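You operate a simulated robot arm through the tools that you are given. There is no shell and no other tool.

The job below is to be done with a simulated two-armed robot. You get a single attempt, and the scene is never put back.

Task
Test the purple can in the can tester, then switch it off.
Fine: it tests at a safe 12 V; plus to plus, dial at the can's F, clamp closed before it goes on; it stays clamped; test no other.

It is judged by the outcome, as a careful person would: the job done as asked, and still so three seconds after it is handed in. It fails if anything else is knocked over, pushed out of place, dropped, spilled or broken.

Robot
Two 7-joint arms with fingered hands on one trunk that stands fixed in place. Base frame: the origin is at the foot of the trunk, x ahead of it, y to its left, z up. Units: m, degrees, N and s.
The left shoulder is at [0.07, 0.139, 1.108], the right one opposite. With the tool pointing down near the work surface each hand reaches from about 0.4 to 0.82 m from the base axis, measured 20 degrees to its own side. Payload 3.9 kg a hand.
Tool frame (each hand has its own): the origin (TCP) lies between the finger pads and is the grasp point; the fingertips stand 0.029 m ahead of it; z points along the fingers, y is the line along which they close. The gripper opens to 0.1 m. The gripper's body begins 0.034 m behind the TCP. The gripper is a hand of 5 fingers: y runs from the thumb to the fingers, the wrist lies at [-0.015, -0.105, -0.177] in the tool frame, and closing takes about 1.5 s.
Orientation is told as [roll, pitch, yaw] about the base's x, y, z axes, in that order, counted from this pose: with the fingers straight down and the wrist toward the robot, the tool's x, y and z point along [0, 1, 0], [1, 0, 0] and [0, 0, -1] of the base frame.

Tools
- The arms move only by the tool nudge_tool. It takes "left_plan", "right_plan" or both (then of equal length, played together; a hand with none holds still); each is a list of rows, each a list of 6 numbers: the shift along the tool's x, y, z in units of 30 mm (1.0 is 30 mm), then the turn, a rotation vector about the tool's x, y, z in units of 5 degrees (1.0 is 5 degrees). In form: [[dx, dy, dz, ax, ay, az], ...]. A call has 1 to 20 rows; each row shifts and turns the commanded pose from where the row before left it, along the tool's axes as they then stand. "left_gripper" and "right_gripper" are, for a hand that has rows, the finger opening in cm, from 0 to 10, set as the call begins (left out, the last holds). A call with a number of a shift or a turn outside -1 to 1 is refused whole. A row lasts 0.2 s, in which the tool goes at most 0.05 m and 8.6 degrees; a call with a longer step from one row to the next is refused whole, and so is a gripper value outside its range. A pose out of reach is approached as far as the arm can. The call stops where the force on the tool passes 70 N (or 10 N more than at its start, if that is more) or the arm is blocked; 0.2 s more then pass. The fingers move at their own pace (about 0.153 m/s each) and stop on an object; they squeeze with about 23 N. The grip force told is the motor's: it shows also when the fingers shut on nothing. Time passes only in rows, and 0.2 s behind the last, so rows that do not move let the fingers close. It gives the time, the measured TCP pose, the force on the tool (base axes), the opening and the grip force at its end, in the units of the frame above (readings bear some noise), with the torque about the TCP (base axes, N m) and any sound that the robot's microphone picked up.
- Cameras (640 x 400 px; columns grow to the right, rows downward): "scene" is now at [0.1269, 0.0313, 1.4189]; the picture's right is [0.37, -0.93, 0.00], its down [-0.62, -0.25, -0.75] and it looks along [0.70, 0.28, -0.66] (base axes); focal length 309 px, centre (320, 200). "left" rides on the left gripper at [-0.066, -0.086, -0.121] in its tool frame; the picture's right is [-0.76, -0.31, 0.58], its down [0.59, -0.70, 0.40] and it looks along [0.28, 0.64, 0.71] (tool axes); focal length 247 px, centre (320, 200). "right" rides on the right gripper at [0.066, -0.086, -0.121] in its tool frame; the picture's right is [-0.76, 0.31, -0.58], its down [-0.59, -0.70, 0.40] and it looks along [-0.28, 0.64, 0.71] (tool axes); focal length 247 px, centre (320, 200). There is no depth. A picture from a camera that has moved, and an enlarged one, comes with that camera's place and axes in the base frame and with its lens.
- get_image(camera): a new picture of that camera. No time passes.
- move_column(by): slides the trunk up (or, below 0, down) by that many m; the arms and the scene camera ride with it, the base frame stays. It gives what a move gives, with no picture.
- set_fingers(index, middle, ring, little, thumb_bend, thumb_turn, hand): sets how far each is bent, from 0 (flat) to 100 (curled in); at 30 the hand is open as for a grip, at 70 the pads meet at the TCP. One left out holds its place. A second passes; each finger stops where it meets its share of the squeeze, and holds until it gets a number again. A gripper value or a shape takes the hand back. It gives what a move gives, with no picture; readings hold the bend of each and the force on index, middle, ring, little, thumb and palm. thumb_turn goes from beside the hand (0) to across from the fingers (100), as for a grip.
- grasp_type(shape, hand): the hand has 5 fingers and takes this shape, open, in about a second: jaw (thumb against the fingers, like two jaws); tri (thumb and two fingers); tip (a fingertip pinch); poke (one finger out to press); point (the index stretched); flat (the hand flat); cup (the hand cupped); fist (a fist). The gripper value then closes the fingers along that shape, each until it touches; the sizes above hold for jaw. It gives what a move gives, with no picture.
- head_to(pan, tilt): turns the head with the scene camera to pan (to the left, within 86 degrees either way) and tilt (down, from -29 to 69), counted from straight ahead of the robot. It gives what a move gives.
- enlarge(camera, box): a new picture of the part [left, top, right, bottom] of that camera's present view, enlarged. No time passes.
- finish_job(): hands the job in; it is judged then, once.

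Nothing tells you positions but the pictures and the camera data. Unless the task says otherwise, let go and move clear before handing in.

The tools are called as name(argument=value, ...) on one line, values as JSON. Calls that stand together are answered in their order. nudge_tool: Moves the arms, as the interface text tells. Its arguments: {"type":"object","properties":{"left_plan":{"type":"array","items":{"type":"array","items":{"type":"number"}}},"left_gripper":{"type":"number"},"right_plan":{"type":"array","items":{"type":"array","items":{"type":"number"}}},"right_gripper":{"type":"number"}},"required":[]} The other tools are called the same way: move_column (by) slides the trunk up or down; grasp_type (shape, hand) gives the hand a shape; set_fingers (index, middle, ring, little, thumb_bend, thumb_turn, hand) moves the fingers one by one; head_to (pan, tilt) turns the head that bears the scene camera; get_image (camera) takes a picture; enlarge (camera, box) takes an enlarged picture of a part of a camera's view; finish_job () hands the job in.

At the start:

```text
time_s: 0.0
left_tcp_pos: [0.4194, 0.4281, 1.1972]
left_orientation: [0.0, -0.2, 26.4]
left_contact_force: [-0.3, 0.4, 0.7]
left_moment: [0.03, -0.01, -0.03]
left_opening: 0.0999
left_gripper_force: 0.1
left_shape: jaw
left_bend: [30.0, 30.0, 30.0, 30.0, 30.0, 98.0]
left_finger forces: [0.0, 0.0, 0.1, 0.1, 0.0, 0.1]
right_tcp_pos: [0.4315, 0.0001, 1.1784]
right_orientation: [0.0, 0.1, 26.5]
right_contact_force: [-0.1, -0.1, 0.5]
right_moment: [-0.02, -0.02, -0.02]
right_opening: 0.0996
right_gripper_force: 0.1
right_shape: jaw
right_bend: [30.0, 30.0, 30.0, 30.0, 30.0, 98.0]
right_finger forces: [0.1, 0.1, 0.0, 0.0, 0.0, 0.0]
trunk travel left (down, up): [-0.75, 0.09]
head pan, tilt: [21.8, 41.5]
```

scene: 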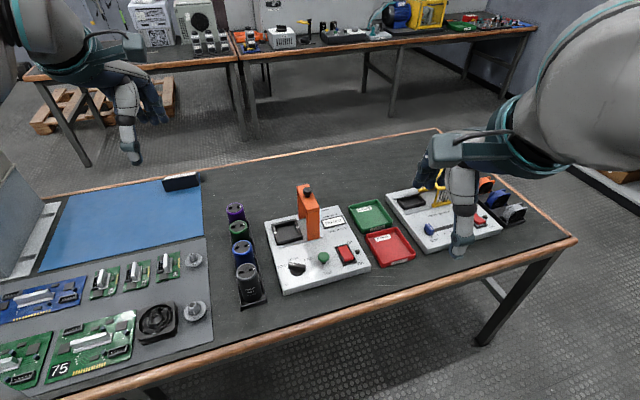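
right: 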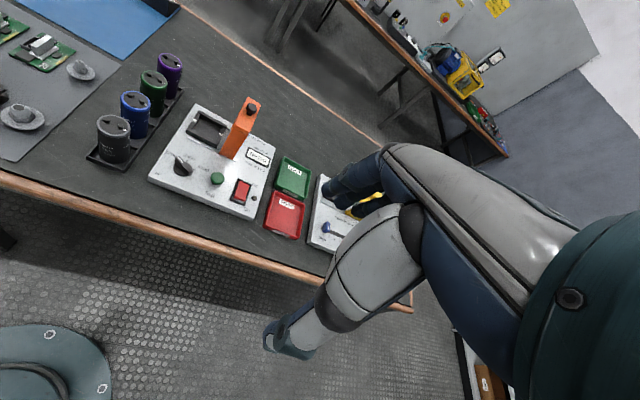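
left: 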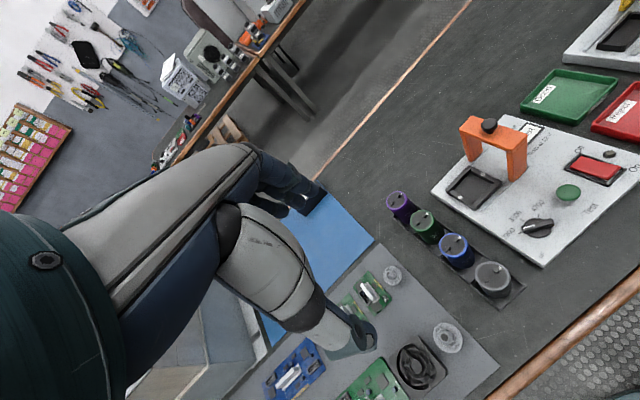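

I see a rack of cans (purple, green, blue, grey), a tester board with an orange clamp next to it, and a second board at the right with more cans. I'll look closer before moving.

enlarge(camera="scene", box=[210, 170, 380, 310])

enlarge(camera="left", box=[370, 90, 640, 310])

enlarge(camera="right", box=[80, 40, 320, 240])

enlarge(camera="scene", box=[340, 150, 560, 280])

```text
2.86 times, centred on (295, 240) of scene
camera zoom: at [0.1269, 0.0313, 1.4189], right [0.37, -0.93, 0.0], down [-0.62, -0.25, -0.75], along [0.7, 0.28, -0.66], focal length 883 px, centre (391, 86)
```

zoom: 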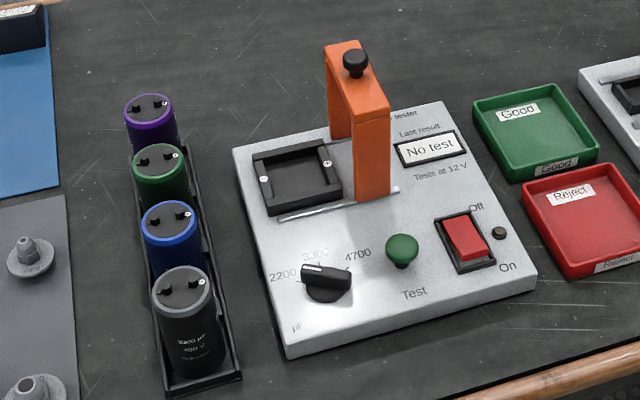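

```text
1.82 times, centred on (505, 200) of left
camera zoom: at [0.3722, 0.3319, 1.3191], right [0.06, -0.81, -0.58], down [-0.89, 0.21, -0.4], along [0.45, 0.54, -0.71], focal length 449 px, centre (-16, 200)
```

zoom: 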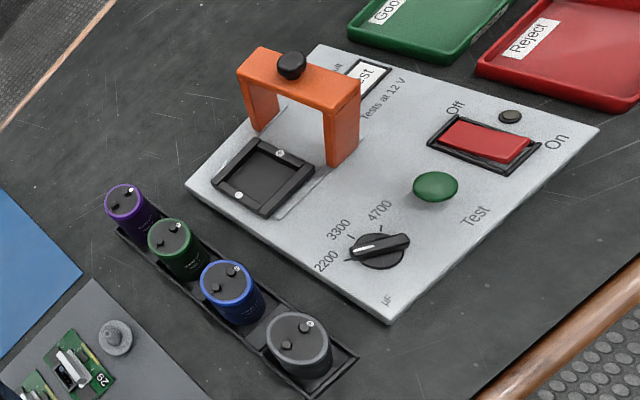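

```text
2.00 times, centred on (200, 140) of right
camera zoom: at [0.3267, 0.0205, 1.2978], right [0.61, -0.54, 0.58], down [-0.37, -0.84, -0.4], along [0.7, 0.03, -0.71], focal length 494 px, centre (560, 320)
```

zoom: 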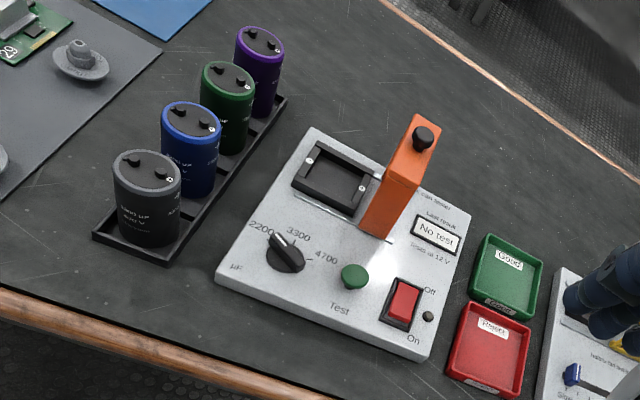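

```text
2.91 times, centred on (450, 215) of scene
camera zoom: at [0.1269, 0.0313, 1.4189], right [0.37, -0.93, 0.0], down [-0.62, -0.25, -0.75], along [0.7, 0.28, -0.66], focal length 899 px, centre (-58, 156)
```

zoom: 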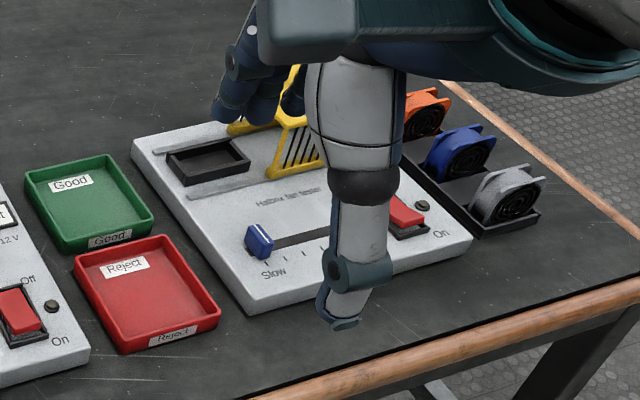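

Two boards: the left one reads "Can tester" with a dial of 2200/3300/4700 µF. I'll zoom on the purple can, its label and the cradle's polarity marks.

enlarge(camera="scene", box=[222, 195, 272, 226])

enlarge(camera="right", box=[130, 45, 200, 90])

enlarge(camera="right", box=[170, 90, 280, 160])

enlarge(camera="left", box=[430, 105, 550, 215])

enlarge(camera="left", box=[375, 180, 445, 230])

enlarge(camera="scene", box=[262, 175, 352, 235])

```text
12.80 times, centred on (247, 210) of scene
camera zoom: at [0.1269, 0.0313, 1.4189], right [0.37, -0.93, 0.0], down [-0.62, -0.25, -0.75], along [0.7, 0.28, -0.66], focal length 3955 px, centre (1254, 66)
```

zoom: 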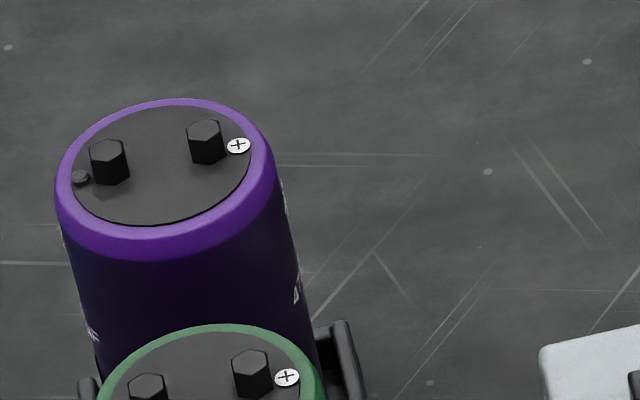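

```text
8.89 times, centred on (165, 68) of right
camera zoom: at [0.3267, 0.0205, 1.2978], right [0.61, -0.54, 0.58], down [-0.37, -0.84, -0.4], along [0.7, 0.03, -0.71], focal length 2195 px, centre (1698, 1378)
```

zoom: 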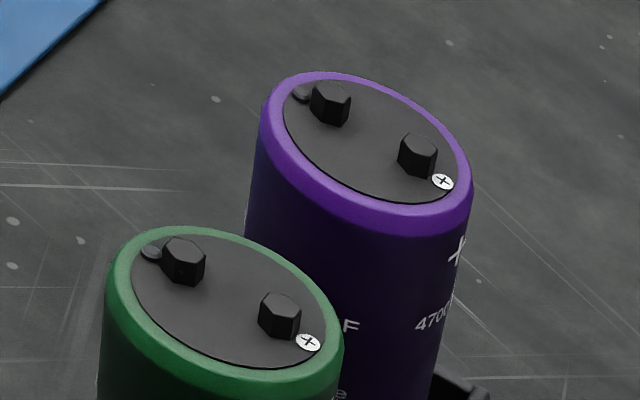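

```text
5.71 times, centred on (225, 125) of right
camera zoom: at [0.3267, 0.0205, 1.2978], right [0.61, -0.54, 0.58], down [-0.37, -0.84, -0.4], along [0.7, 0.03, -0.71], focal length 1411 px, centre (863, 629)
```

zoom: 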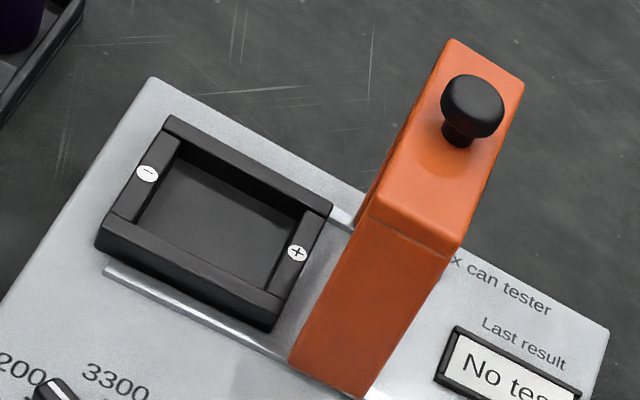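

```text
3.64 times, centred on (490, 160) of left
camera zoom: at [0.3722, 0.3319, 1.3191], right [0.06, -0.81, -0.58], down [-0.89, 0.21, -0.4], along [0.45, 0.54, -0.71], focal length 898 px, centre (-298, 346)
```

zoom: 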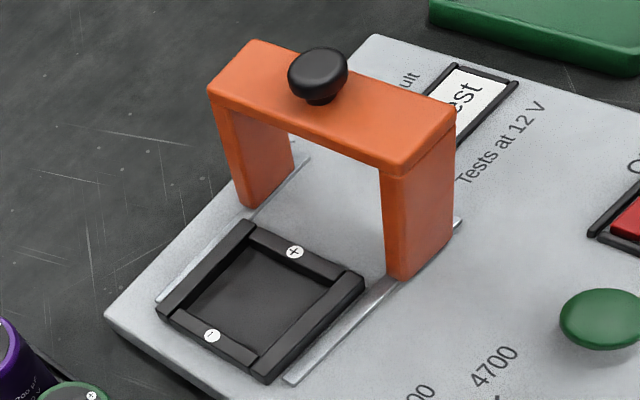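

```text
8.00 times, centred on (410, 205) of left
camera zoom: at [0.3722, 0.3319, 1.3191], right [0.06, -0.81, -0.58], down [-0.89, 0.21, -0.4], along [0.45, 0.54, -0.71], focal length 1976 px, centre (-400, 160)
```

zoom: 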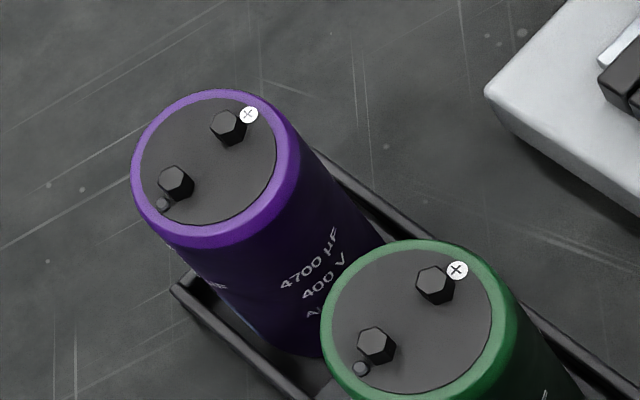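

```text
6.67 times, centred on (307, 205) of scene
camera zoom: at [0.1269, 0.0313, 1.4189], right [0.37, -0.93, 0.0], down [-0.62, -0.25, -0.75], along [0.7, 0.28, -0.66], focal length 2060 px, centre (407, 167)
```

zoom: 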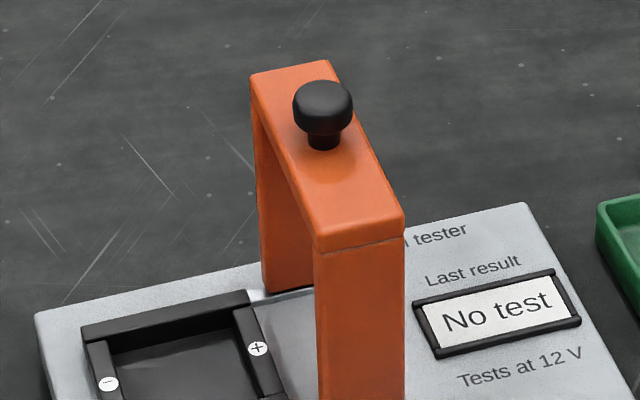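

The cradle's + is on its right side (toward the gantry) and the purple can reads 4700 µF with its + facing the same way. Next I check the dial pointer, the switch and the hand's shape.

enlarge(camera="scene", box=[278, 230, 368, 290])

enlarge(camera="left", box=[500, 130, 640, 250])

enlarge(camera="right", box=[150, 140, 270, 220])

enlarge(camera="scene", box=[10, 0, 210, 180])

enlarge(camera="left", box=[388, 205, 428, 235])

get_image(camera="left")

```text
6.67 times, centred on (323, 260) of scene
camera zoom: at [0.1269, 0.0313, 1.4189], right [0.37, -0.93, 0.0], down [-0.62, -0.25, -0.75], along [0.7, 0.28, -0.66], focal length 2060 px, centre (300, -200)
```

zoom: 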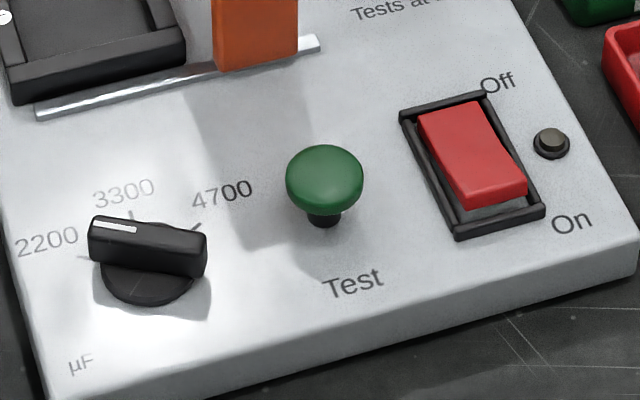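

```text
3.33 times, centred on (570, 190) of left
camera zoom: at [0.3722, 0.3319, 1.3191], right [0.06, -0.81, -0.58], down [-0.89, 0.21, -0.4], along [0.45, 0.54, -0.71], focal length 823 px, centre (-513, 233)
```

zoom: 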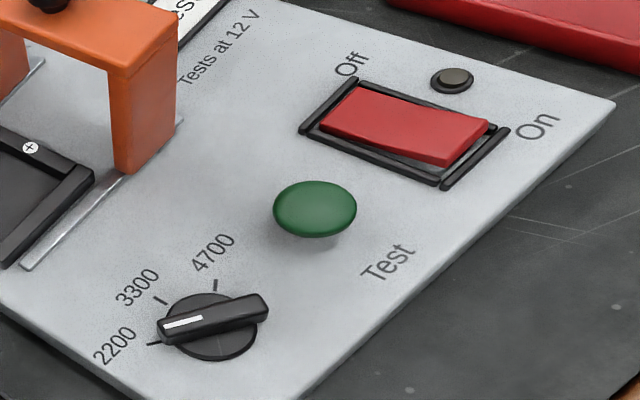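

```text
5.00 times, centred on (210, 180) of right
camera zoom: at [0.3267, 0.0205, 1.2978], right [0.61, -0.54, 0.58], down [-0.37, -0.84, -0.4], along [0.7, 0.03, -0.71], focal length 1235 px, centre (870, 300)
```

zoom: 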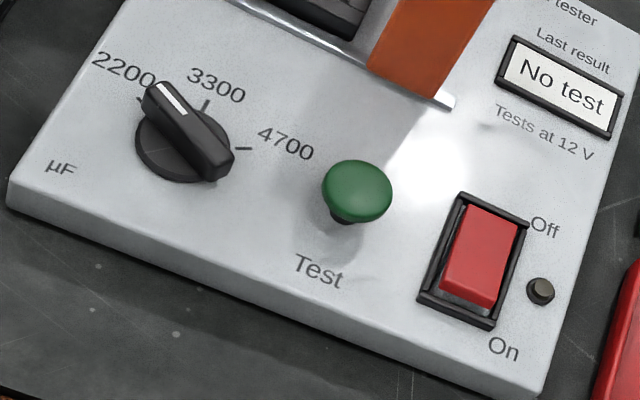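

```text
2.22 times, centred on (110, 90) of scene
camera zoom: at [0.1269, 0.0313, 1.4189], right [0.37, -0.93, 0.0], down [-0.62, -0.25, -0.75], along [0.7, 0.28, -0.66], focal length 687 px, centre (787, 444)
```

zoom: 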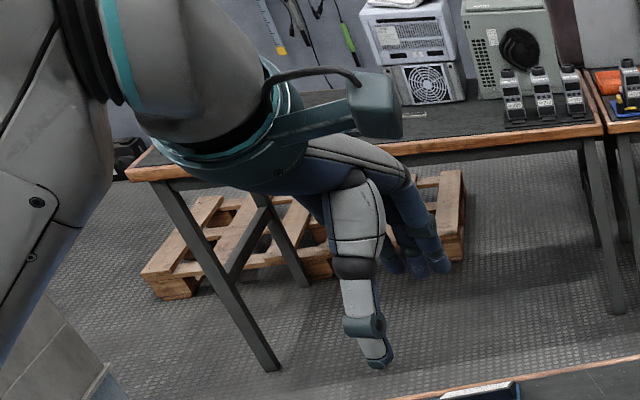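

```text
13.33 times, centred on (408, 220) of left
camera zoom: at [0.3722, 0.3319, 1.3191], right [0.06, -0.81, -0.58], down [-0.89, 0.21, -0.4], along [0.45, 0.54, -0.71], focal length 3293 px, centre (-853, -67)
```

zoom: 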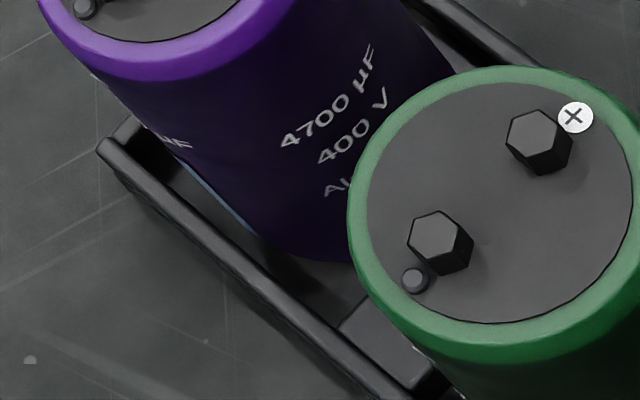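

```text
taken
camera left: at [0.3722, 0.3319, 1.3191], right [0.06, -0.81, -0.58], down [-0.89, 0.21, -0.4], along [0.45, 0.54, -0.71], focal length 247 px, centre (320, 200)
```

left: 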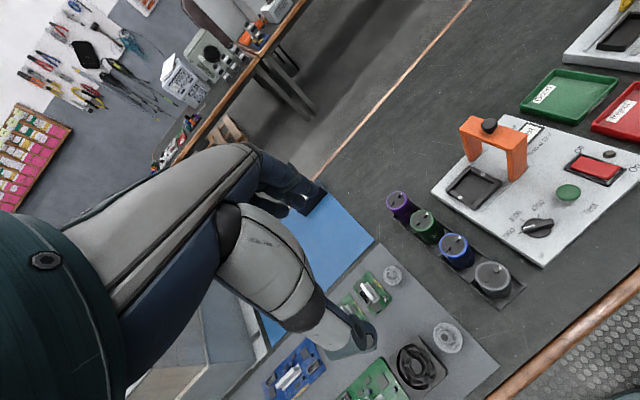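

The switch is off, and the dial points between 2200 and 3300 and must go to 4700. The purple can's axis stands near (0.630, 0.491) with its top at z≈0.826, and the cradle centre is near (0.656, 0.347). I'll try a three-finger shape on the left hand and look at it.

grasp_type(hand="left", shape="tri")

head_to(pan=45, tilt=38)

get_image(camera="scene")

get_image(camera="left")

```text
time_s: 0.9
left_tcp_pos: [0.4187, 0.4282, 1.197]
left_orientation: [0.1, 0.0, 26.6]
left_contact_force: [1.0, -1.3, 0.2]
left_moment: [-0.01, -0.01, 0.02]
left_opening: 0.0997
left_gripper_force: 0.0
left_shape: tri
left_bend: [30.0, 30.0, 99.0, 99.0, 30.0, 98.0]
left_finger forces: [0.0, 0.0, 0.0, 0.0, 0.1, 0.1]
right_tcp_pos: [0.4331, -0.0003, 1.1777]
right_orientation: [0.0, 0.1, 26.6]
right_contact_force: [-0.2, -0.3, -0.7]
right_moment: [0.0, 0.0, -0.02]
right_opening: 0.0999
right_gripper_force: 0.0
right_shape: jaw
right_bend: [30.0, 30.0, 30.0, 30.0, 30.0, 98.0]
right_finger forces: [0.0, 0.0, 0.0, 0.0, 0.1, 0.0]
trunk travel left (down, up): [-0.75, 0.09]
head pan, tilt: [21.8, 41.5]
```

```text
time_s: 1.8
left_tcp_pos: [0.4196, 0.4284, 1.1969]
left_orientation: [0.0, -0.1, 26.4]
left_contact_force: [-0.9, -0.4, 0.2]
left_moment: [-0.01, -0.02, 0.02]
left_opening: 0.0996
left_gripper_force: 0.1
left_shape: tri
left_bend: [30.0, 30.0, 99.0, 99.0, 30.0, 98.0]
left_finger forces: [0.0, 0.1, 0.0, 0.0, 0.0, 0.0]
right_tcp_pos: [0.4325, -0.0003, 1.1785]
right_orientation: [0.0, 0.0, 26.5]
right_contact_force: [0.0, 0.1, 0.2]
right_moment: [0.01, 0.01, 0.01]
right_opening: 0.0995
right_gripper_force: 0.0
right_shape: jaw
right_bend: [30.0, 30.0, 30.0, 30.0, 30.0, 98.0]
right_finger forces: [0.0, 0.1, 0.2, 0.0, 0.0, 0.0]
trunk travel left (down, up): [-0.75, 0.09]
head pan, tilt: [45.0, 38.0]
```

```text
taken
camera scene: at [0.1101, 0.061, 1.4241], right [0.71, -0.71, 0.0], down [-0.44, -0.43, -0.79], along [0.56, 0.56, -0.62], focal length 309 px, centre (320, 200)
```

scene: 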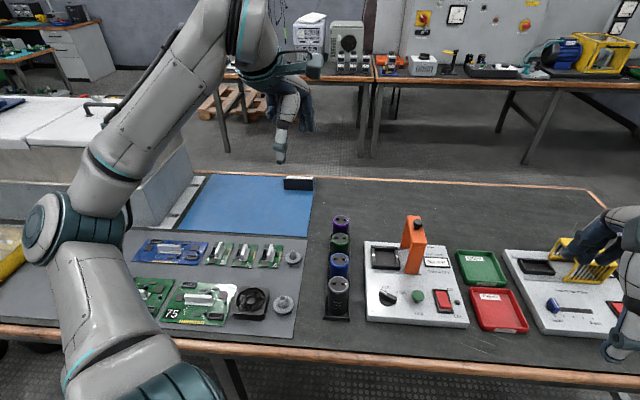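

```text
taken
camera left: at [0.3722, 0.3319, 1.3191], right [0.06, -0.81, -0.58], down [-0.89, 0.21, -0.4], along [0.45, 0.54, -0.71], focal length 247 px, centre (320, 200)
```

left: 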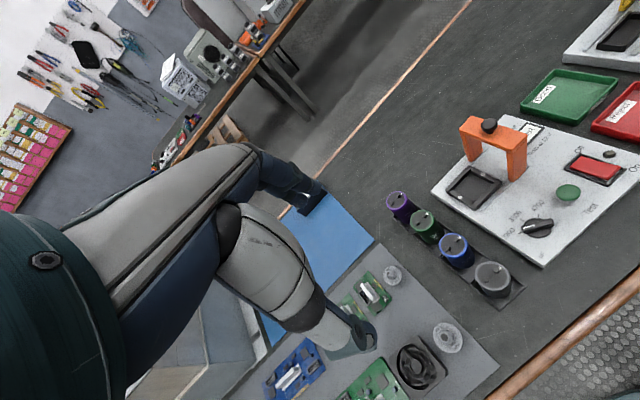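

I'll bring the left hand over the purple can at a safe height, turned to yaw 40 so that its closing line follows the rack, and look at how the fingers sit.

nudge_tool(left_plan=[[0, 0, 0, 0, 0, -0.9], [0, 0, 0, 0, 0, -0.9], [0, 0, 0, 0, 0, -0.9], [-0.364, 0.842, 0.821, 0, 0, 0], [-0.364, 0.842, 0.821, 0, 0, 0], [-0.364, 0.842, 0.821, 0, 0, 0], [-0.364, 0.842, 0.821, 0, 0, 0], [-0.364, 0.842, 0.821, 0, 0, 0], [-0.364, 0.842, 0.821, 0, 0, 0], [-0.364, 0.842, 0.821, 0, 0, 0], [-0.364, 0.842, 0.821, 0, 0, 0], [0, 0, 0, 0, 0, 0]])

get_image(camera="left")

get_image(camera="right")

get_image(camera="scene")

```text
time_s: 4.4
left_tcp_pos: [0.6552, 0.4968, 1.0845]
left_orientation: [0.2, 0.2, 39.8]
left_contact_force: [-0.5, 0.7, 0.0]
left_moment: [-0.01, 0.03, -0.03]
left_opening: 0.0998
left_gripper_force: 0.0
left_shape: tri
left_bend: [30.0, 30.0, 99.0, 99.0, 30.0, 98.0]
left_finger forces: [0.0, 0.0, 0.0, 0.0, 0.1, 0.0]
left hand out of reach, approached as far as the arm can: row 5, 6, 7, 8, 9, 10, 11
right_tcp_pos: [0.4319, -0.0002, 1.1788]
right_orientation: [0.0, -0.1, 26.6]
right_contact_force: [0.3, 0.7, 0.5]
right_moment: [0.03, 0.02, 0.0]
right_opening: 0.1
right_gripper_force: 0.1
right_shape: jaw
right_bend: [30.0, 30.0, 30.0, 30.0, 30.0, 98.0]
right_finger forces: [0.0, 0.0, 0.1, 0.0, 0.0, 0.0]
trunk travel left (down, up): [-0.75, 0.09]
head pan, tilt: [45.0, 38.0]
```

```text
taken
camera left: at [0.6345, 0.3925, 1.2065], right [0.24, -0.78, -0.58], down [-0.92, 0.0, -0.39], along [0.31, 0.63, -0.71], focal length 247 px, centre (320, 200)
```

left: 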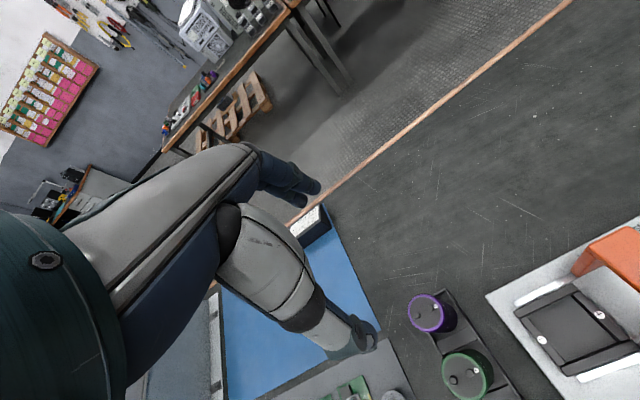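

```text
taken
camera right: at [0.3255, 0.0204, 1.2982], right [0.61, -0.54, 0.58], down [-0.37, -0.84, -0.4], along [0.7, 0.03, -0.71], focal length 247 px, centre (320, 200)
```

right: 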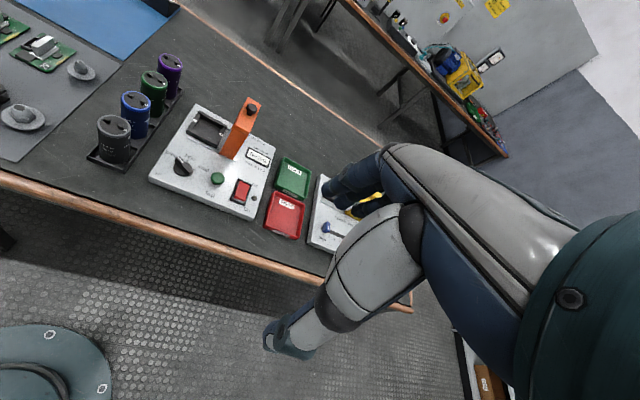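

```text
taken
camera scene: at [0.1087, 0.061, 1.4242], right [0.71, -0.71, 0.0], down [-0.43, -0.44, -0.79], along [0.56, 0.56, -0.62], focal length 309 px, centre (320, 200)
```

scene: 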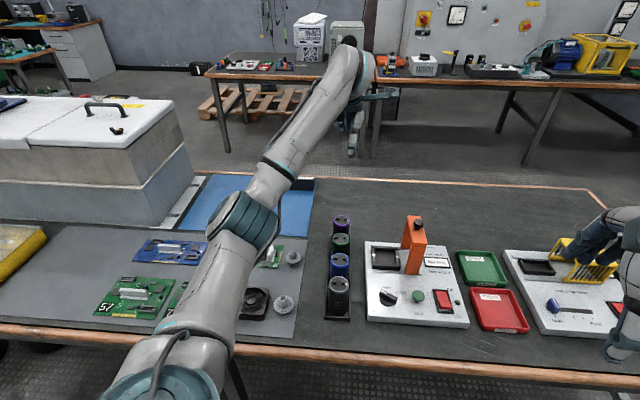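

The left arm reports out of reach and settled high at (0.655, 0.497, 1.085). I'll pull it back toward the robot, then lower before reaching out again.

nudge_tool(left_plan=[[0, -0.8, 0, 0, 0, 0], [0, -0.8, 0, 0, 0, 0], [0, -0.8, 0, 0, 0, 0], [0, -0.8, 0, 0, 0, 0], [0, -0.8, 0, 0, 0, 0], [0, 0, 0, 0, 0, 0], [0, 0, 0, 0, 0, 0]])

get_image(camera="scene")

```text
time_s: 6.0
left_tcp_pos: [0.578, 0.4258, 1.1153]
left_orientation: [0.3, 0.0, 40.0]
left_contact_force: [-0.4, -0.4, -0.3]
left_moment: [0.0, -0.03, 0.02]
left_opening: 0.0999
left_gripper_force: 0.1
left_shape: tri
left_bend: [30.0, 30.0, 99.0, 99.0, 30.0, 98.0]
left_finger forces: [0.1, 0.0, 0.0, 0.0, 0.0, 0.0]
left hand out of reach, approached as far as the arm can: row 1, 2, 3, 4, 5
right_tcp_pos: [0.432, 0.0006, 1.1779]
right_orientation: [0.1, 0.0, 26.5]
right_contact_force: [0.3, -0.6, -0.1]
right_moment: [0.01, 0.01, 0.01]
right_opening: 0.1001
right_gripper_force: 0.1
right_shape: jaw
right_bend: [30.0, 30.0, 30.0, 30.0, 30.0, 98.0]
right_finger forces: [0.0, 0.1, 0.1, 0.0, 0.0, 0.0]
trunk travel left (down, up): [-0.75, 0.09]
head pan, tilt: [45.0, 38.0]
```

```text
taken
camera scene: at [0.1098, 0.061, 1.4241], right [0.71, -0.71, 0.0], down [-0.44, -0.44, -0.79], along [0.56, 0.56, -0.62], focal length 309 px, centre (320, 200)
```

scene: 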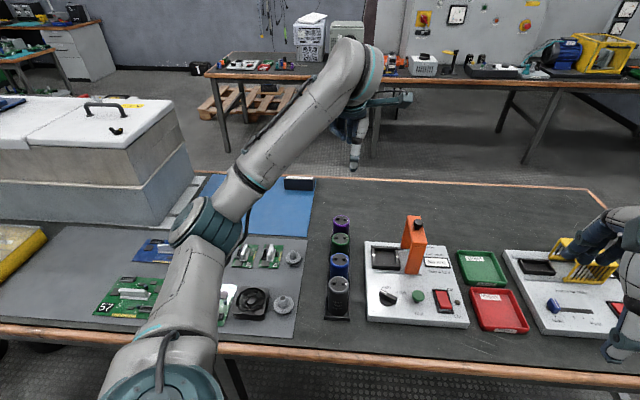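

nudge_tool(left_plan=[[0, -0.8, 0, 0, 0, 0], [0, -0.8, 0, 0, 0, 0], [0, -0.8, 0, 0, 0, 0], [0, -0.8, 0, 0, 0, 0], [0, 0, 0, 0, 0, 0], [0, 0, 0, 0, 0, 0]])

get_image(camera="scene")

```text
time_s: 7.4
left_tcp_pos: [0.5029, 0.3631, 1.1185]
left_orientation: [0.2, -0.2, 40.1]
left_contact_force: [0.3, -0.1, -0.2]
left_moment: [-0.03, 0.01, 0.0]
left_opening: 0.1
left_gripper_force: 0.1
left_shape: tri
left_bend: [30.0, 30.0, 99.0, 99.0, 30.0, 98.0]
left_finger forces: [0.0, 0.0, 0.0, 0.0, 0.0, 0.0]
left hand out of reach, approached as far as the arm can: row 2
right_tcp_pos: [0.4324, -0.0006, 1.1775]
right_orientation: [0.0, 0.0, 26.6]
right_contact_force: [0.5, 0.8, 0.6]
right_moment: [0.0, -0.02, -0.02]
right_opening: 0.0999
right_gripper_force: 0.0
right_shape: jaw
right_bend: [30.0, 30.0, 30.0, 30.0, 30.0, 98.0]
right_finger forces: [0.0, 0.1, 0.1, 0.0, 0.0, 0.1]
trunk travel left (down, up): [-0.75, 0.09]
head pan, tilt: [45.0, 38.0]
```

```text
taken
camera scene: at [0.1098, 0.0611, 1.4241], right [0.71, -0.71, 0.0], down [-0.44, -0.44, -0.79], along [0.56, 0.56, -0.62], focal length 309 px, centre (320, 200)
```

scene: 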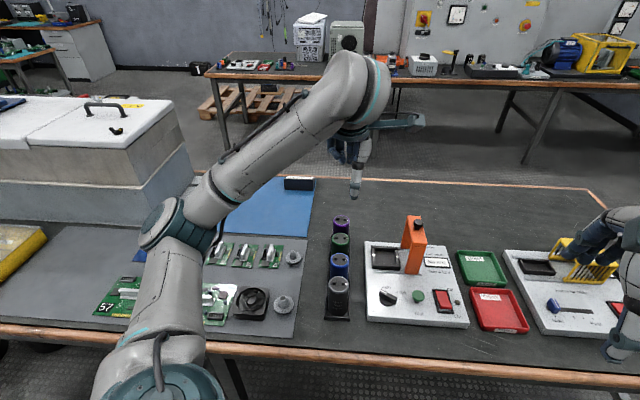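

The commanded pose now follows the reached one. I'll try lowering here, where the arm is less stretched.

nudge_tool(left_plan=[[0, 0, 0.7, 0, 0, 0], [0, 0, 0.7, 0, 0, 0], [0, 0, 0.7, 0, 0, 0], [0, 0, 0.7, 0, 0, 0], [0, 0, 0.7, 0, 0, 0], [0, 0, 0.7, 0, 0, 0], [0, 0, 0, 0, 0, 0]])

get_image(camera="scene")

```text
time_s: 9.0
left_tcp_pos: [0.5249, 0.3049, 1.0663]
left_orientation: [0.3, -0.2, 40.1]
left_contact_force: [0.0, -0.5, -0.3]
left_moment: [0.02, 0.0, -0.02]
left_opening: 0.1
left_gripper_force: 0.1
left_shape: tri
left_bend: [30.0, 30.0, 99.0, 99.0, 30.0, 98.0]
left_finger forces: [0.0, 0.0, 0.0, 0.1, 0.1, 0.0]
left hand out of reach, approached as far as the arm can: row 1, 2, 3, 4, 5, 6
right_tcp_pos: [0.4323, -0.0001, 1.1783]
right_orientation: [0.0, 0.0, 26.6]
right_contact_force: [-0.2, -0.5, 0.1]
right_moment: [0.01, 0.01, 0.0]
right_opening: 0.1
right_gripper_force: 0.0
right_shape: jaw
right_bend: [30.0, 30.0, 30.0, 30.0, 30.0, 98.0]
right_finger forces: [0.1, 0.1, 0.0, 0.1, 0.0, 0.1]
trunk travel left (down, up): [-0.75, 0.09]
head pan, tilt: [45.0, 38.0]
```

```text
taken
camera scene: at [0.1098, 0.0613, 1.4241], right [0.71, -0.71, 0.0], down [-0.44, -0.44, -0.79], along [0.56, 0.56, -0.62], focal length 309 px, centre (320, 200)
```

scene: 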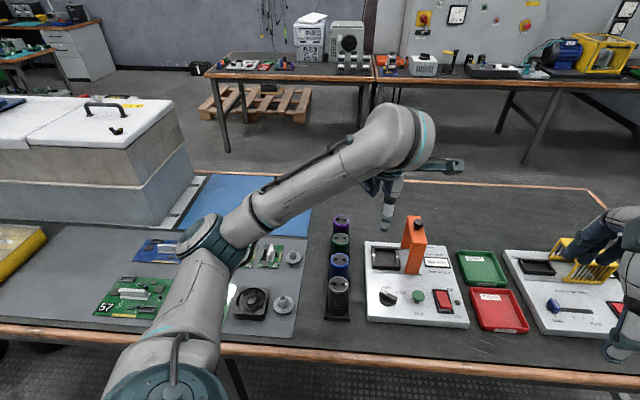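

The forearm comes in from the left, so a smaller yaw should suit the wrist better. I'll turn the hand toward yaw 0 and lift slightly, then test reaching lower.

nudge_tool(left_plan=[[0, 0, -0.3, 0, 0, 1], [0, 0, -0.3, 0, 0, 1], [0, 0, 0, 0, 0, 1], [0, 0, 0, 0, 0, 1], [0, 0, 0, 0, 0, 1], [0, 0, 0, 0, 0, 1], [0, 0, 0, 0, 0, 1], [0, 0, 0, 0, 0, 1], [0, 0, 0.7, 0, 0, 0], [0, 0, 0.7, 0, 0, 0], [0, 0, 0.7, 0, 0, 0], [0, 0, 0, 0, 0, 0]])

get_image(camera="scene")

```text
time_s: 11.6
left_tcp_pos: [0.5586, 0.289, 1.0726]
left_orientation: [0.2, 0.3, -0.1]
left_contact_force: [0.9, -0.4, -0.3]
left_moment: [0.01, 0.03, -0.01]
left_opening: 0.0998
left_gripper_force: 0.0
left_shape: tri
left_bend: [30.0, 30.0, 99.0, 99.0, 30.0, 98.0]
left_finger forces: [0.0, 0.1, 0.0, 0.0, 0.1, 0.0]
left hand out of reach, approached as far as the arm can: row 1, 2, 3, 4, 5, 10, 11
right_tcp_pos: [0.4326, -0.0, 1.1773]
right_orientation: [0.0, 0.0, 26.5]
right_contact_force: [-0.1, 0.1, -0.2]
right_moment: [0.01, 0.0, 0.06]
right_opening: 0.0998
right_gripper_force: 0.1
right_shape: jaw
right_bend: [30.0, 30.0, 30.0, 30.0, 30.0, 98.0]
right_finger forces: [0.0, 0.0, 0.0, 0.0, 0.0, 0.0]
trunk travel left (down, up): [-0.75, 0.09]
head pan, tilt: [45.0, 38.0]
```

```text
taken
camera scene: at [0.1097, 0.0611, 1.4241], right [0.71, -0.71, 0.0], down [-0.44, -0.44, -0.79], along [0.56, 0.56, -0.62], focal length 309 px, centre (320, 200)
```

scene: 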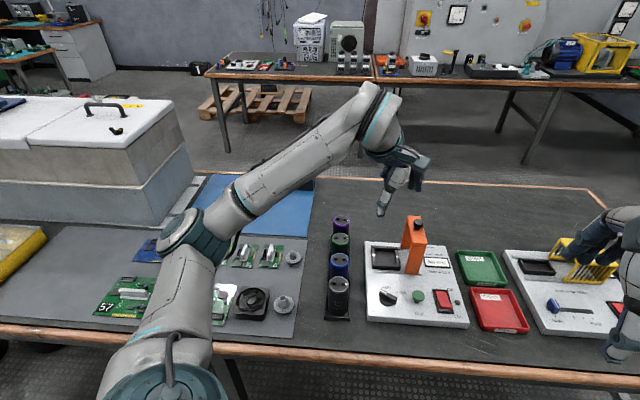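

The arm seems able to point down only with the wrist above the shoulder, so the trunk has to come down. I'll move the left hand clear over the mat side, then lower the trunk in part.

nudge_tool(left_plan=[[0.89, -0.16, -0.28, 0, 0, 0], [0.89, -0.16, -0.28, 0, 0, 0], [0.89, -0.16, -0.28, 0, 0, 0], [0.89, -0.16, -0.28, 0, 0, 0], [0.89, -0.16, -0.28, 0, 0, 0], [0.89, -0.16, -0.28, 0, 0, 0], [0, 0, 0, 0, 0, 0]])

move_column(by=-0.15)

get_image(camera="scene")

```text
time_s: 13.2
left_tcp_pos: [0.5304, 0.4487, 1.1204]
left_orientation: [0.0, -0.1, 0.0]
left_contact_force: [0.2, -0.2, -1.0]
left_moment: [-0.02, -0.04, -0.01]
left_opening: 0.0999
left_gripper_force: 0.0
left_shape: tri
left_bend: [30.0, 30.0, 99.0, 99.0, 30.0, 98.0]
left_finger forces: [0.0, 0.0, 0.1, 0.0, 0.1, 0.0]
right_tcp_pos: [0.4333, -0.0005, 1.1782]
right_orientation: [0.0, 0.0, 26.5]
right_contact_force: [0.4, -0.6, 0.5]
right_moment: [0.01, 0.0, -0.01]
right_opening: 0.0998
right_gripper_force: 0.0
right_shape: jaw
right_bend: [30.0, 30.0, 30.0, 30.0, 30.0, 98.0]
right_finger forces: [0.1, 0.0, 0.0, 0.0, 0.0, 0.1]
trunk travel left (down, up): [-0.75, 0.09]
head pan, tilt: [45.0, 38.0]
```

```text
time_s: 14.9
left_tcp_pos: [0.53, 0.4486, 0.9716]
left_orientation: [0.1, -0.1, -0.1]
left_contact_force: [0.2, -0.3, -0.8]
left_moment: [-0.02, -0.04, 0.01]
left_opening: 0.1001
left_gripper_force: 0.0
left_shape: tri
left_bend: [30.0, 30.0, 99.0, 99.0, 30.0, 98.0]
left_finger forces: [0.0, 0.1, 0.0, 0.0, 0.1, 0.1]
right_tcp_pos: [0.4326, -0.001, 1.0286]
right_orientation: [0.0, 0.0, 26.5]
right_contact_force: [-0.9, 0.1, -0.3]
right_moment: [-0.03, 0.01, -0.01]
right_opening: 0.0999
right_gripper_force: 0.1
right_shape: jaw
right_bend: [30.0, 30.0, 30.0, 30.0, 30.0, 98.0]
right_finger forces: [0.0, 0.0, 0.1, 0.0, 0.0, 0.0]
trunk travel left (down, up): [-0.6, 0.24]
head pan, tilt: [45.0, 38.0]
```

```text
taken
camera scene: at [0.1099, 0.0611, 1.2742], right [0.71, -0.71, 0.0], down [-0.44, -0.44, -0.79], along [0.56, 0.56, -0.62], focal length 309 px, centre (320, 200)
```

scene: 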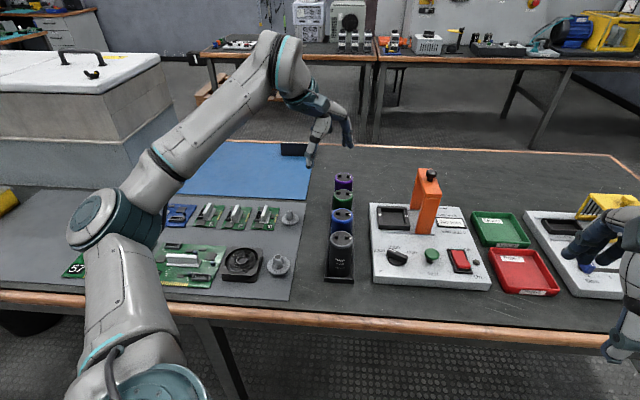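

With the trunk lower the left hand is free. Now over the purple can at z≈0.97.

nudge_tool(left_plan=[[0.35, 0.83, 0, 0, 0, 0], [0.35, 0.83, 0, 0, 0, 0], [0.35, 0.83, 0, 0, 0, 0], [0.35, 0.83, 0, 0, 0, 0], [0, 0, 0, 0, 0, 0]])

get_image(camera="left")

get_image(camera="scene")

```text
time_s: 16.1
left_tcp_pos: [0.6297, 0.4914, 0.972]
left_orientation: [0.1, -0.2, 0.1]
left_contact_force: [-0.5, 0.6, 0.3]
left_moment: [0.01, 0.02, 0.02]
left_opening: 0.0994
left_gripper_force: 0.0
left_shape: tri
left_bend: [30.0, 30.0, 99.0, 99.0, 30.0, 98.0]
left_finger forces: [0.0, 0.0, 0.0, 0.1, 0.0, 0.0]
right_tcp_pos: [0.4319, -0.0002, 1.0277]
right_orientation: [0.0, 0.0, 26.5]
right_contact_force: [0.0, -0.4, 0.6]
right_moment: [0.03, 0.0, 0.02]
right_opening: 0.0997
right_gripper_force: 0.2
right_shape: jaw
right_bend: [30.0, 30.0, 30.0, 30.0, 30.0, 98.0]
right_finger forces: [0.0, 0.0, 0.0, 0.1, 0.1, 0.0]
trunk travel left (down, up): [-0.6, 0.24]
head pan, tilt: [45.0, 38.0]
```

```text
taken
camera left: at [0.544, 0.4263, 1.0944], right [-0.31, -0.76, -0.58], down [-0.7, 0.59, -0.4], along [0.64, 0.28, -0.71], focal length 247 px, centre (320, 200)
```

left: 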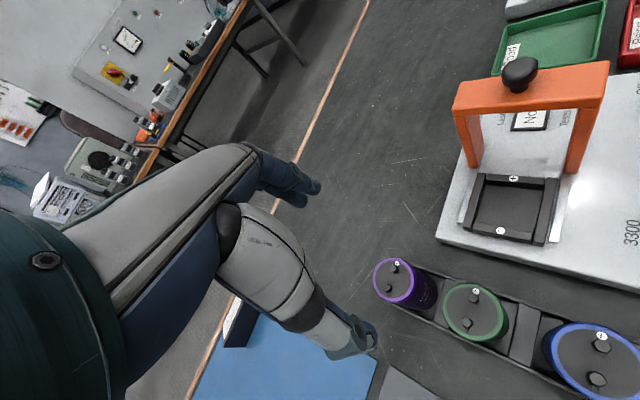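

```text
taken
camera scene: at [0.1095, 0.0613, 1.2742], right [0.71, -0.71, 0.0], down [-0.43, -0.44, -0.79], along [0.56, 0.56, -0.62], focal length 309 px, centre (320, 200)
```

scene: 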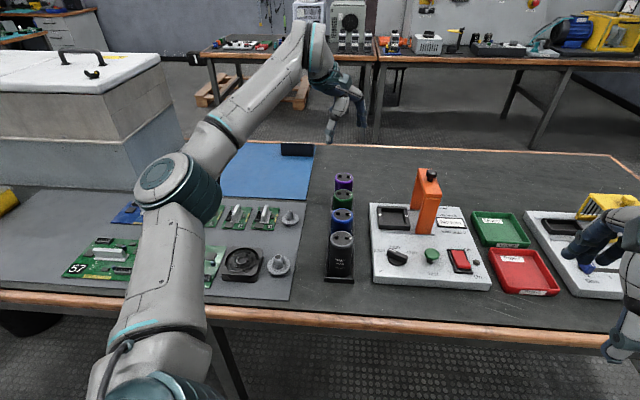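

I'll check the can's place from this closer view.

enlarge(camera="left", box=[350, 240, 510, 350])

enlarge(camera="scene", box=[320, 160, 400, 290])

enlarge(camera="left", box=[430, 50, 640, 250])

get_image(camera="right")

```text
3.64 times, centred on (430, 295) of left
camera zoom: at [0.544, 0.4263, 1.0944], right [-0.31, -0.76, -0.58], down [-0.7, 0.59, -0.4], along [0.64, 0.28, -0.71], focal length 898 px, centre (-80, -146)
```

zoom: 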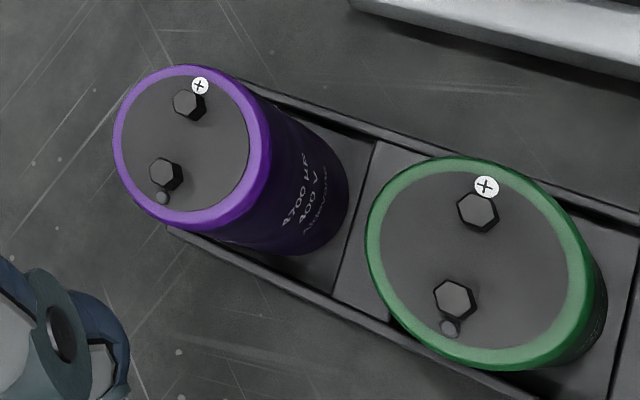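

```text
3.08 times, centred on (360, 225) of scene
camera zoom: at [0.1095, 0.0613, 1.2742], right [0.71, -0.71, 0.0], down [-0.43, -0.44, -0.79], along [0.56, 0.56, -0.62], focal length 951 px, centre (197, 123)
```

zoom: 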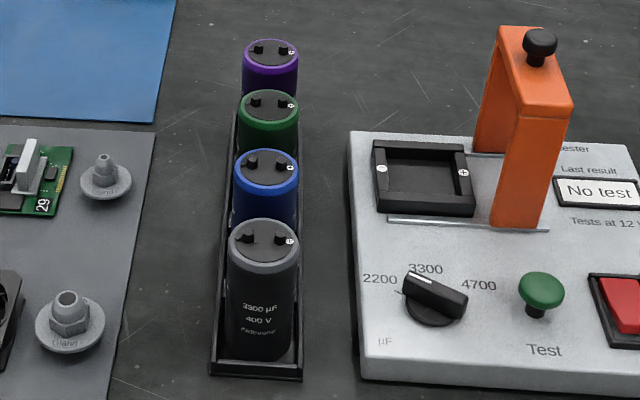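

```text
2.00 times, centred on (535, 150) of left
camera zoom: at [0.544, 0.4263, 1.0944], right [-0.31, -0.76, -0.58], down [-0.7, 0.59, -0.4], along [0.64, 0.28, -0.71], focal length 494 px, centre (-110, 300)
```

zoom: 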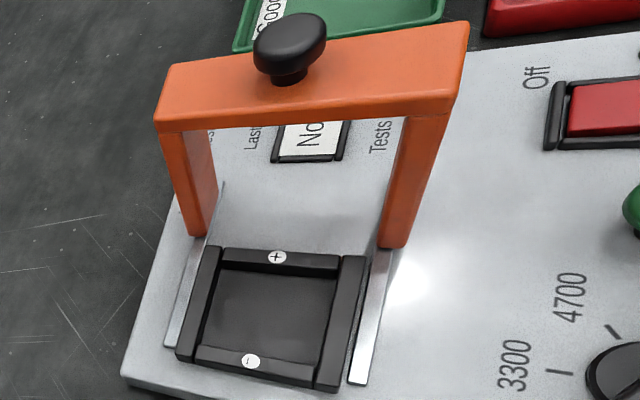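

```text
taken
camera right: at [0.3263, 0.0207, 1.148], right [0.61, -0.54, 0.58], down [-0.37, -0.84, -0.4], along [0.7, 0.03, -0.71], focal length 247 px, centre (320, 200)
```

right: 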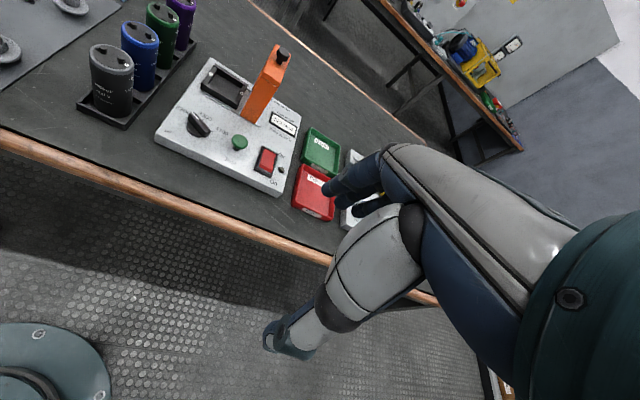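

Triangulation agrees: purple can axis ≈ (0.630, 0.492), top z≈0.824; cradle centre ≈ (0.656, 0.346). Before descending I'll look at how the left fingers are placed.

enlarge(camera="scene", box=[290, 40, 400, 150])

enlarge(camera="left", box=[180, 120, 400, 380])

```text
3.64 times, centred on (345, 95) of scene
camera zoom: at [0.1095, 0.0613, 1.2742], right [0.71, -0.71, 0.0], down [-0.43, -0.44, -0.79], along [0.56, 0.56, -0.62], focal length 1124 px, centre (229, 582)
```

zoom: 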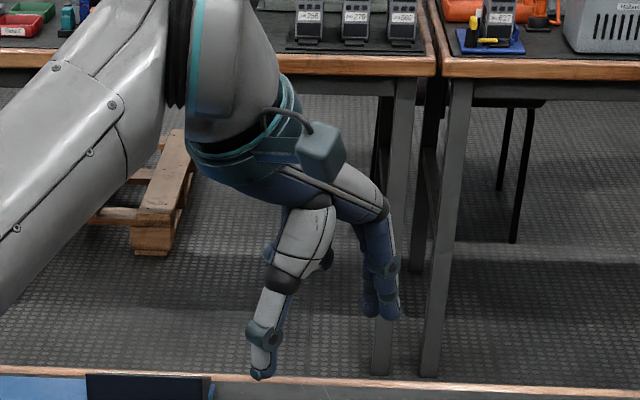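

```text
1.54 times, centred on (290, 250) of left
camera zoom: at [0.544, 0.4263, 1.0944], right [-0.31, -0.76, -0.58], down [-0.7, 0.59, -0.4], along [0.64, 0.28, -0.71], focal length 380 px, centre (366, 123)
```

zoom: 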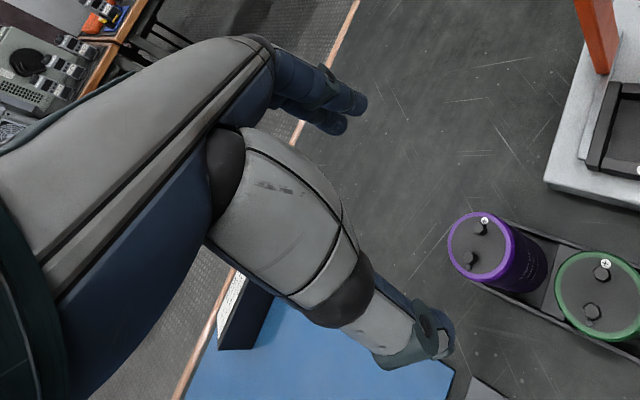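

The index and middle sit across from the thumb at the TCP, with the ring and little fingers toward +y, where it is clear. I'll use the jaw shape and let the trunk carry the hand straight down in two stages.

grasp_type(hand="left", shape="jaw")

move_column(by=-0.09)

get_image(camera="left")

get_image(camera="scene")

```text
time_s: 17.0
left_tcp_pos: [0.6299, 0.4909, 0.973]
left_orientation: [0.1, -0.2, 0.0]
left_contact_force: [-0.3, -0.2, -0.1]
left_moment: [-0.02, 0.02, -0.02]
left_opening: 0.0997
left_gripper_force: 0.1
left_shape: jaw
left_bend: [30.0, 30.0, 30.0, 30.0, 30.0, 98.0]
left_finger forces: [0.1, 0.1, 0.1, 0.0, 0.0, 0.0]
right_tcp_pos: [0.4335, -0.0005, 1.0274]
right_orientation: [0.0, 0.0, 26.5]
right_contact_force: [1.0, 0.6, 0.0]
right_moment: [0.01, 0.0, 0.0]
right_opening: 0.0996
right_gripper_force: 0.1
right_shape: jaw
right_bend: [30.0, 30.0, 30.0, 30.0, 30.0, 98.0]
right_finger forces: [0.0, 0.0, 0.0, 0.0, 0.0, 0.0]
trunk travel left (down, up): [-0.6, 0.24]
head pan, tilt: [45.0, 38.0]
```

```text
time_s: 18.3
left_tcp_pos: [0.6293, 0.4917, 0.8823]
left_orientation: [0.1, -0.1, 0.1]
left_contact_force: [0.7, -0.5, 0.4]
left_moment: [0.0, 0.01, -0.04]
left_opening: 0.1001
left_gripper_force: 0.0
left_shape: jaw
left_bend: [30.0, 30.0, 30.0, 30.0, 30.0, 98.0]
left_finger forces: [0.0, 0.0, 0.1, 0.0, 0.0, 0.0]
right_tcp_pos: [0.4324, 0.0009, 0.9377]
right_orientation: [0.0, 0.0, 26.5]
right_contact_force: [0.3, -0.2, -0.5]
right_moment: [0.04, -0.05, 0.02]
right_opening: 0.0999
right_gripper_force: 0.0
right_shape: jaw
right_bend: [30.0, 30.0, 30.0, 30.0, 30.0, 98.0]
right_finger forces: [0.0, 0.1, 0.0, 0.1, 0.1, 0.0]
trunk travel left (down, up): [-0.51, 0.33]
head pan, tilt: [45.0, 38.0]
```

```text
taken
camera left: at [0.544, 0.4259, 1.0044], right [-0.31, -0.76, -0.58], down [-0.7, 0.59, -0.4], along [0.64, 0.28, -0.71], focal length 247 px, centre (320, 200)
```

left: 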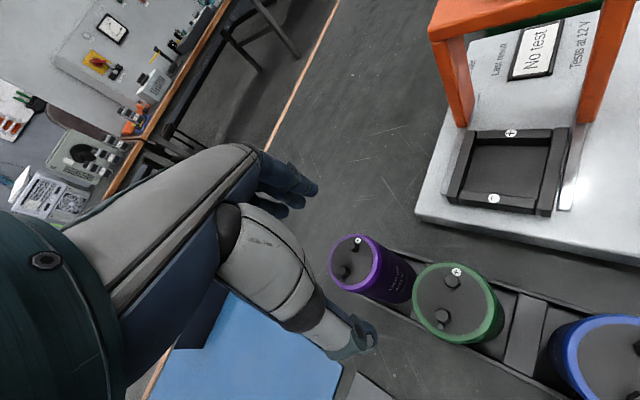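

```text
taken
camera scene: at [0.1098, 0.061, 1.1842], right [0.71, -0.71, 0.0], down [-0.44, -0.44, -0.79], along [0.56, 0.56, -0.62], focal length 309 px, centre (320, 200)
```

scene: 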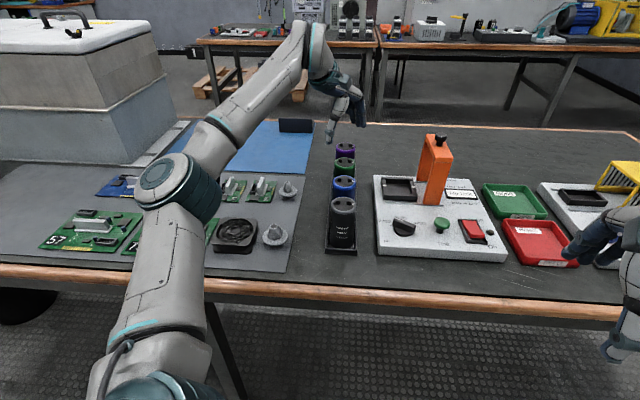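

The hand is centred over the purple can, thumb clear of the green one. Lowering the last 68 mm.

move_column(by=-0.04)

get_image(camera="left")

enlarge(camera="scene", box=[290, 60, 420, 200])

```text
time_s: 19.1
left_tcp_pos: [0.6295, 0.491, 0.8429]
left_orientation: [0.1, -0.1, 0.1]
left_contact_force: [-1.5, 0.1, 0.3]
left_moment: [0.01, 0.04, -0.03]
left_opening: 0.0999
left_gripper_force: 0.1
left_shape: jaw
left_bend: [30.0, 30.0, 30.0, 30.0, 30.0, 98.0]
left_finger forces: [0.1, 0.0, 0.1, 0.0, 0.0, 0.0]
right_tcp_pos: [0.4323, -0.0009, 0.8981]
right_orientation: [0.1, 0.0, 26.5]
right_contact_force: [1.3, -0.3, -0.5]
right_moment: [0.01, 0.04, 0.0]
right_opening: 0.0998
right_gripper_force: 0.0
right_shape: jaw
right_bend: [30.0, 30.0, 30.0, 30.0, 30.0, 98.0]
right_finger forces: [0.1, 0.0, 0.1, 0.0, 0.1, 0.1]
trunk travel left (down, up): [-0.47, 0.37]
head pan, tilt: [45.0, 38.0]
```

```text
taken
camera left: at [0.544, 0.4259, 0.9644], right [-0.31, -0.76, -0.58], down [-0.7, 0.59, -0.4], along [0.64, 0.28, -0.71], focal length 247 px, centre (320, 200)
```

left: 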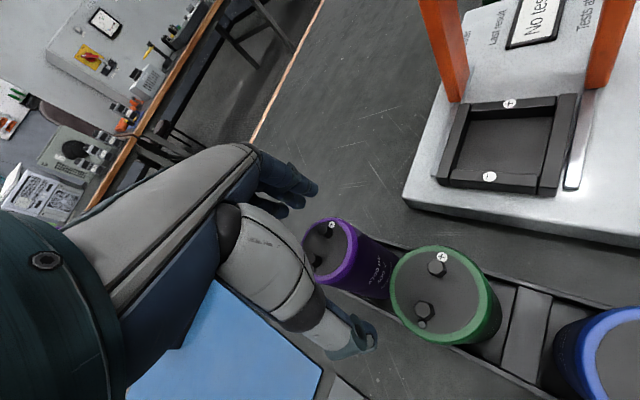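

```text
2.86 times, centred on (355, 130) of scene
camera zoom: at [0.1097, 0.061, 1.1441], right [0.71, -0.71, 0.0], down [-0.44, -0.44, -0.79], along [0.56, 0.56, -0.62], focal length 883 px, centre (220, 400)
```

zoom: 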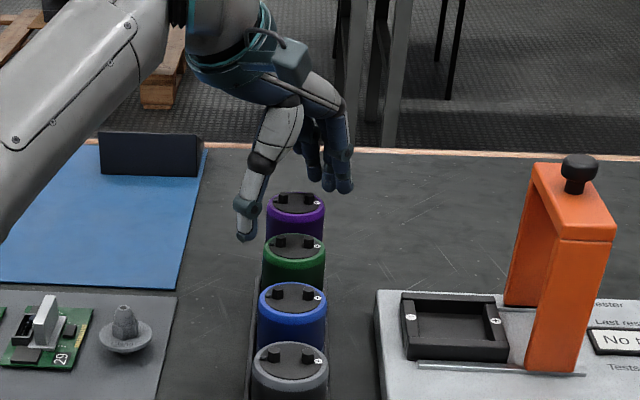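

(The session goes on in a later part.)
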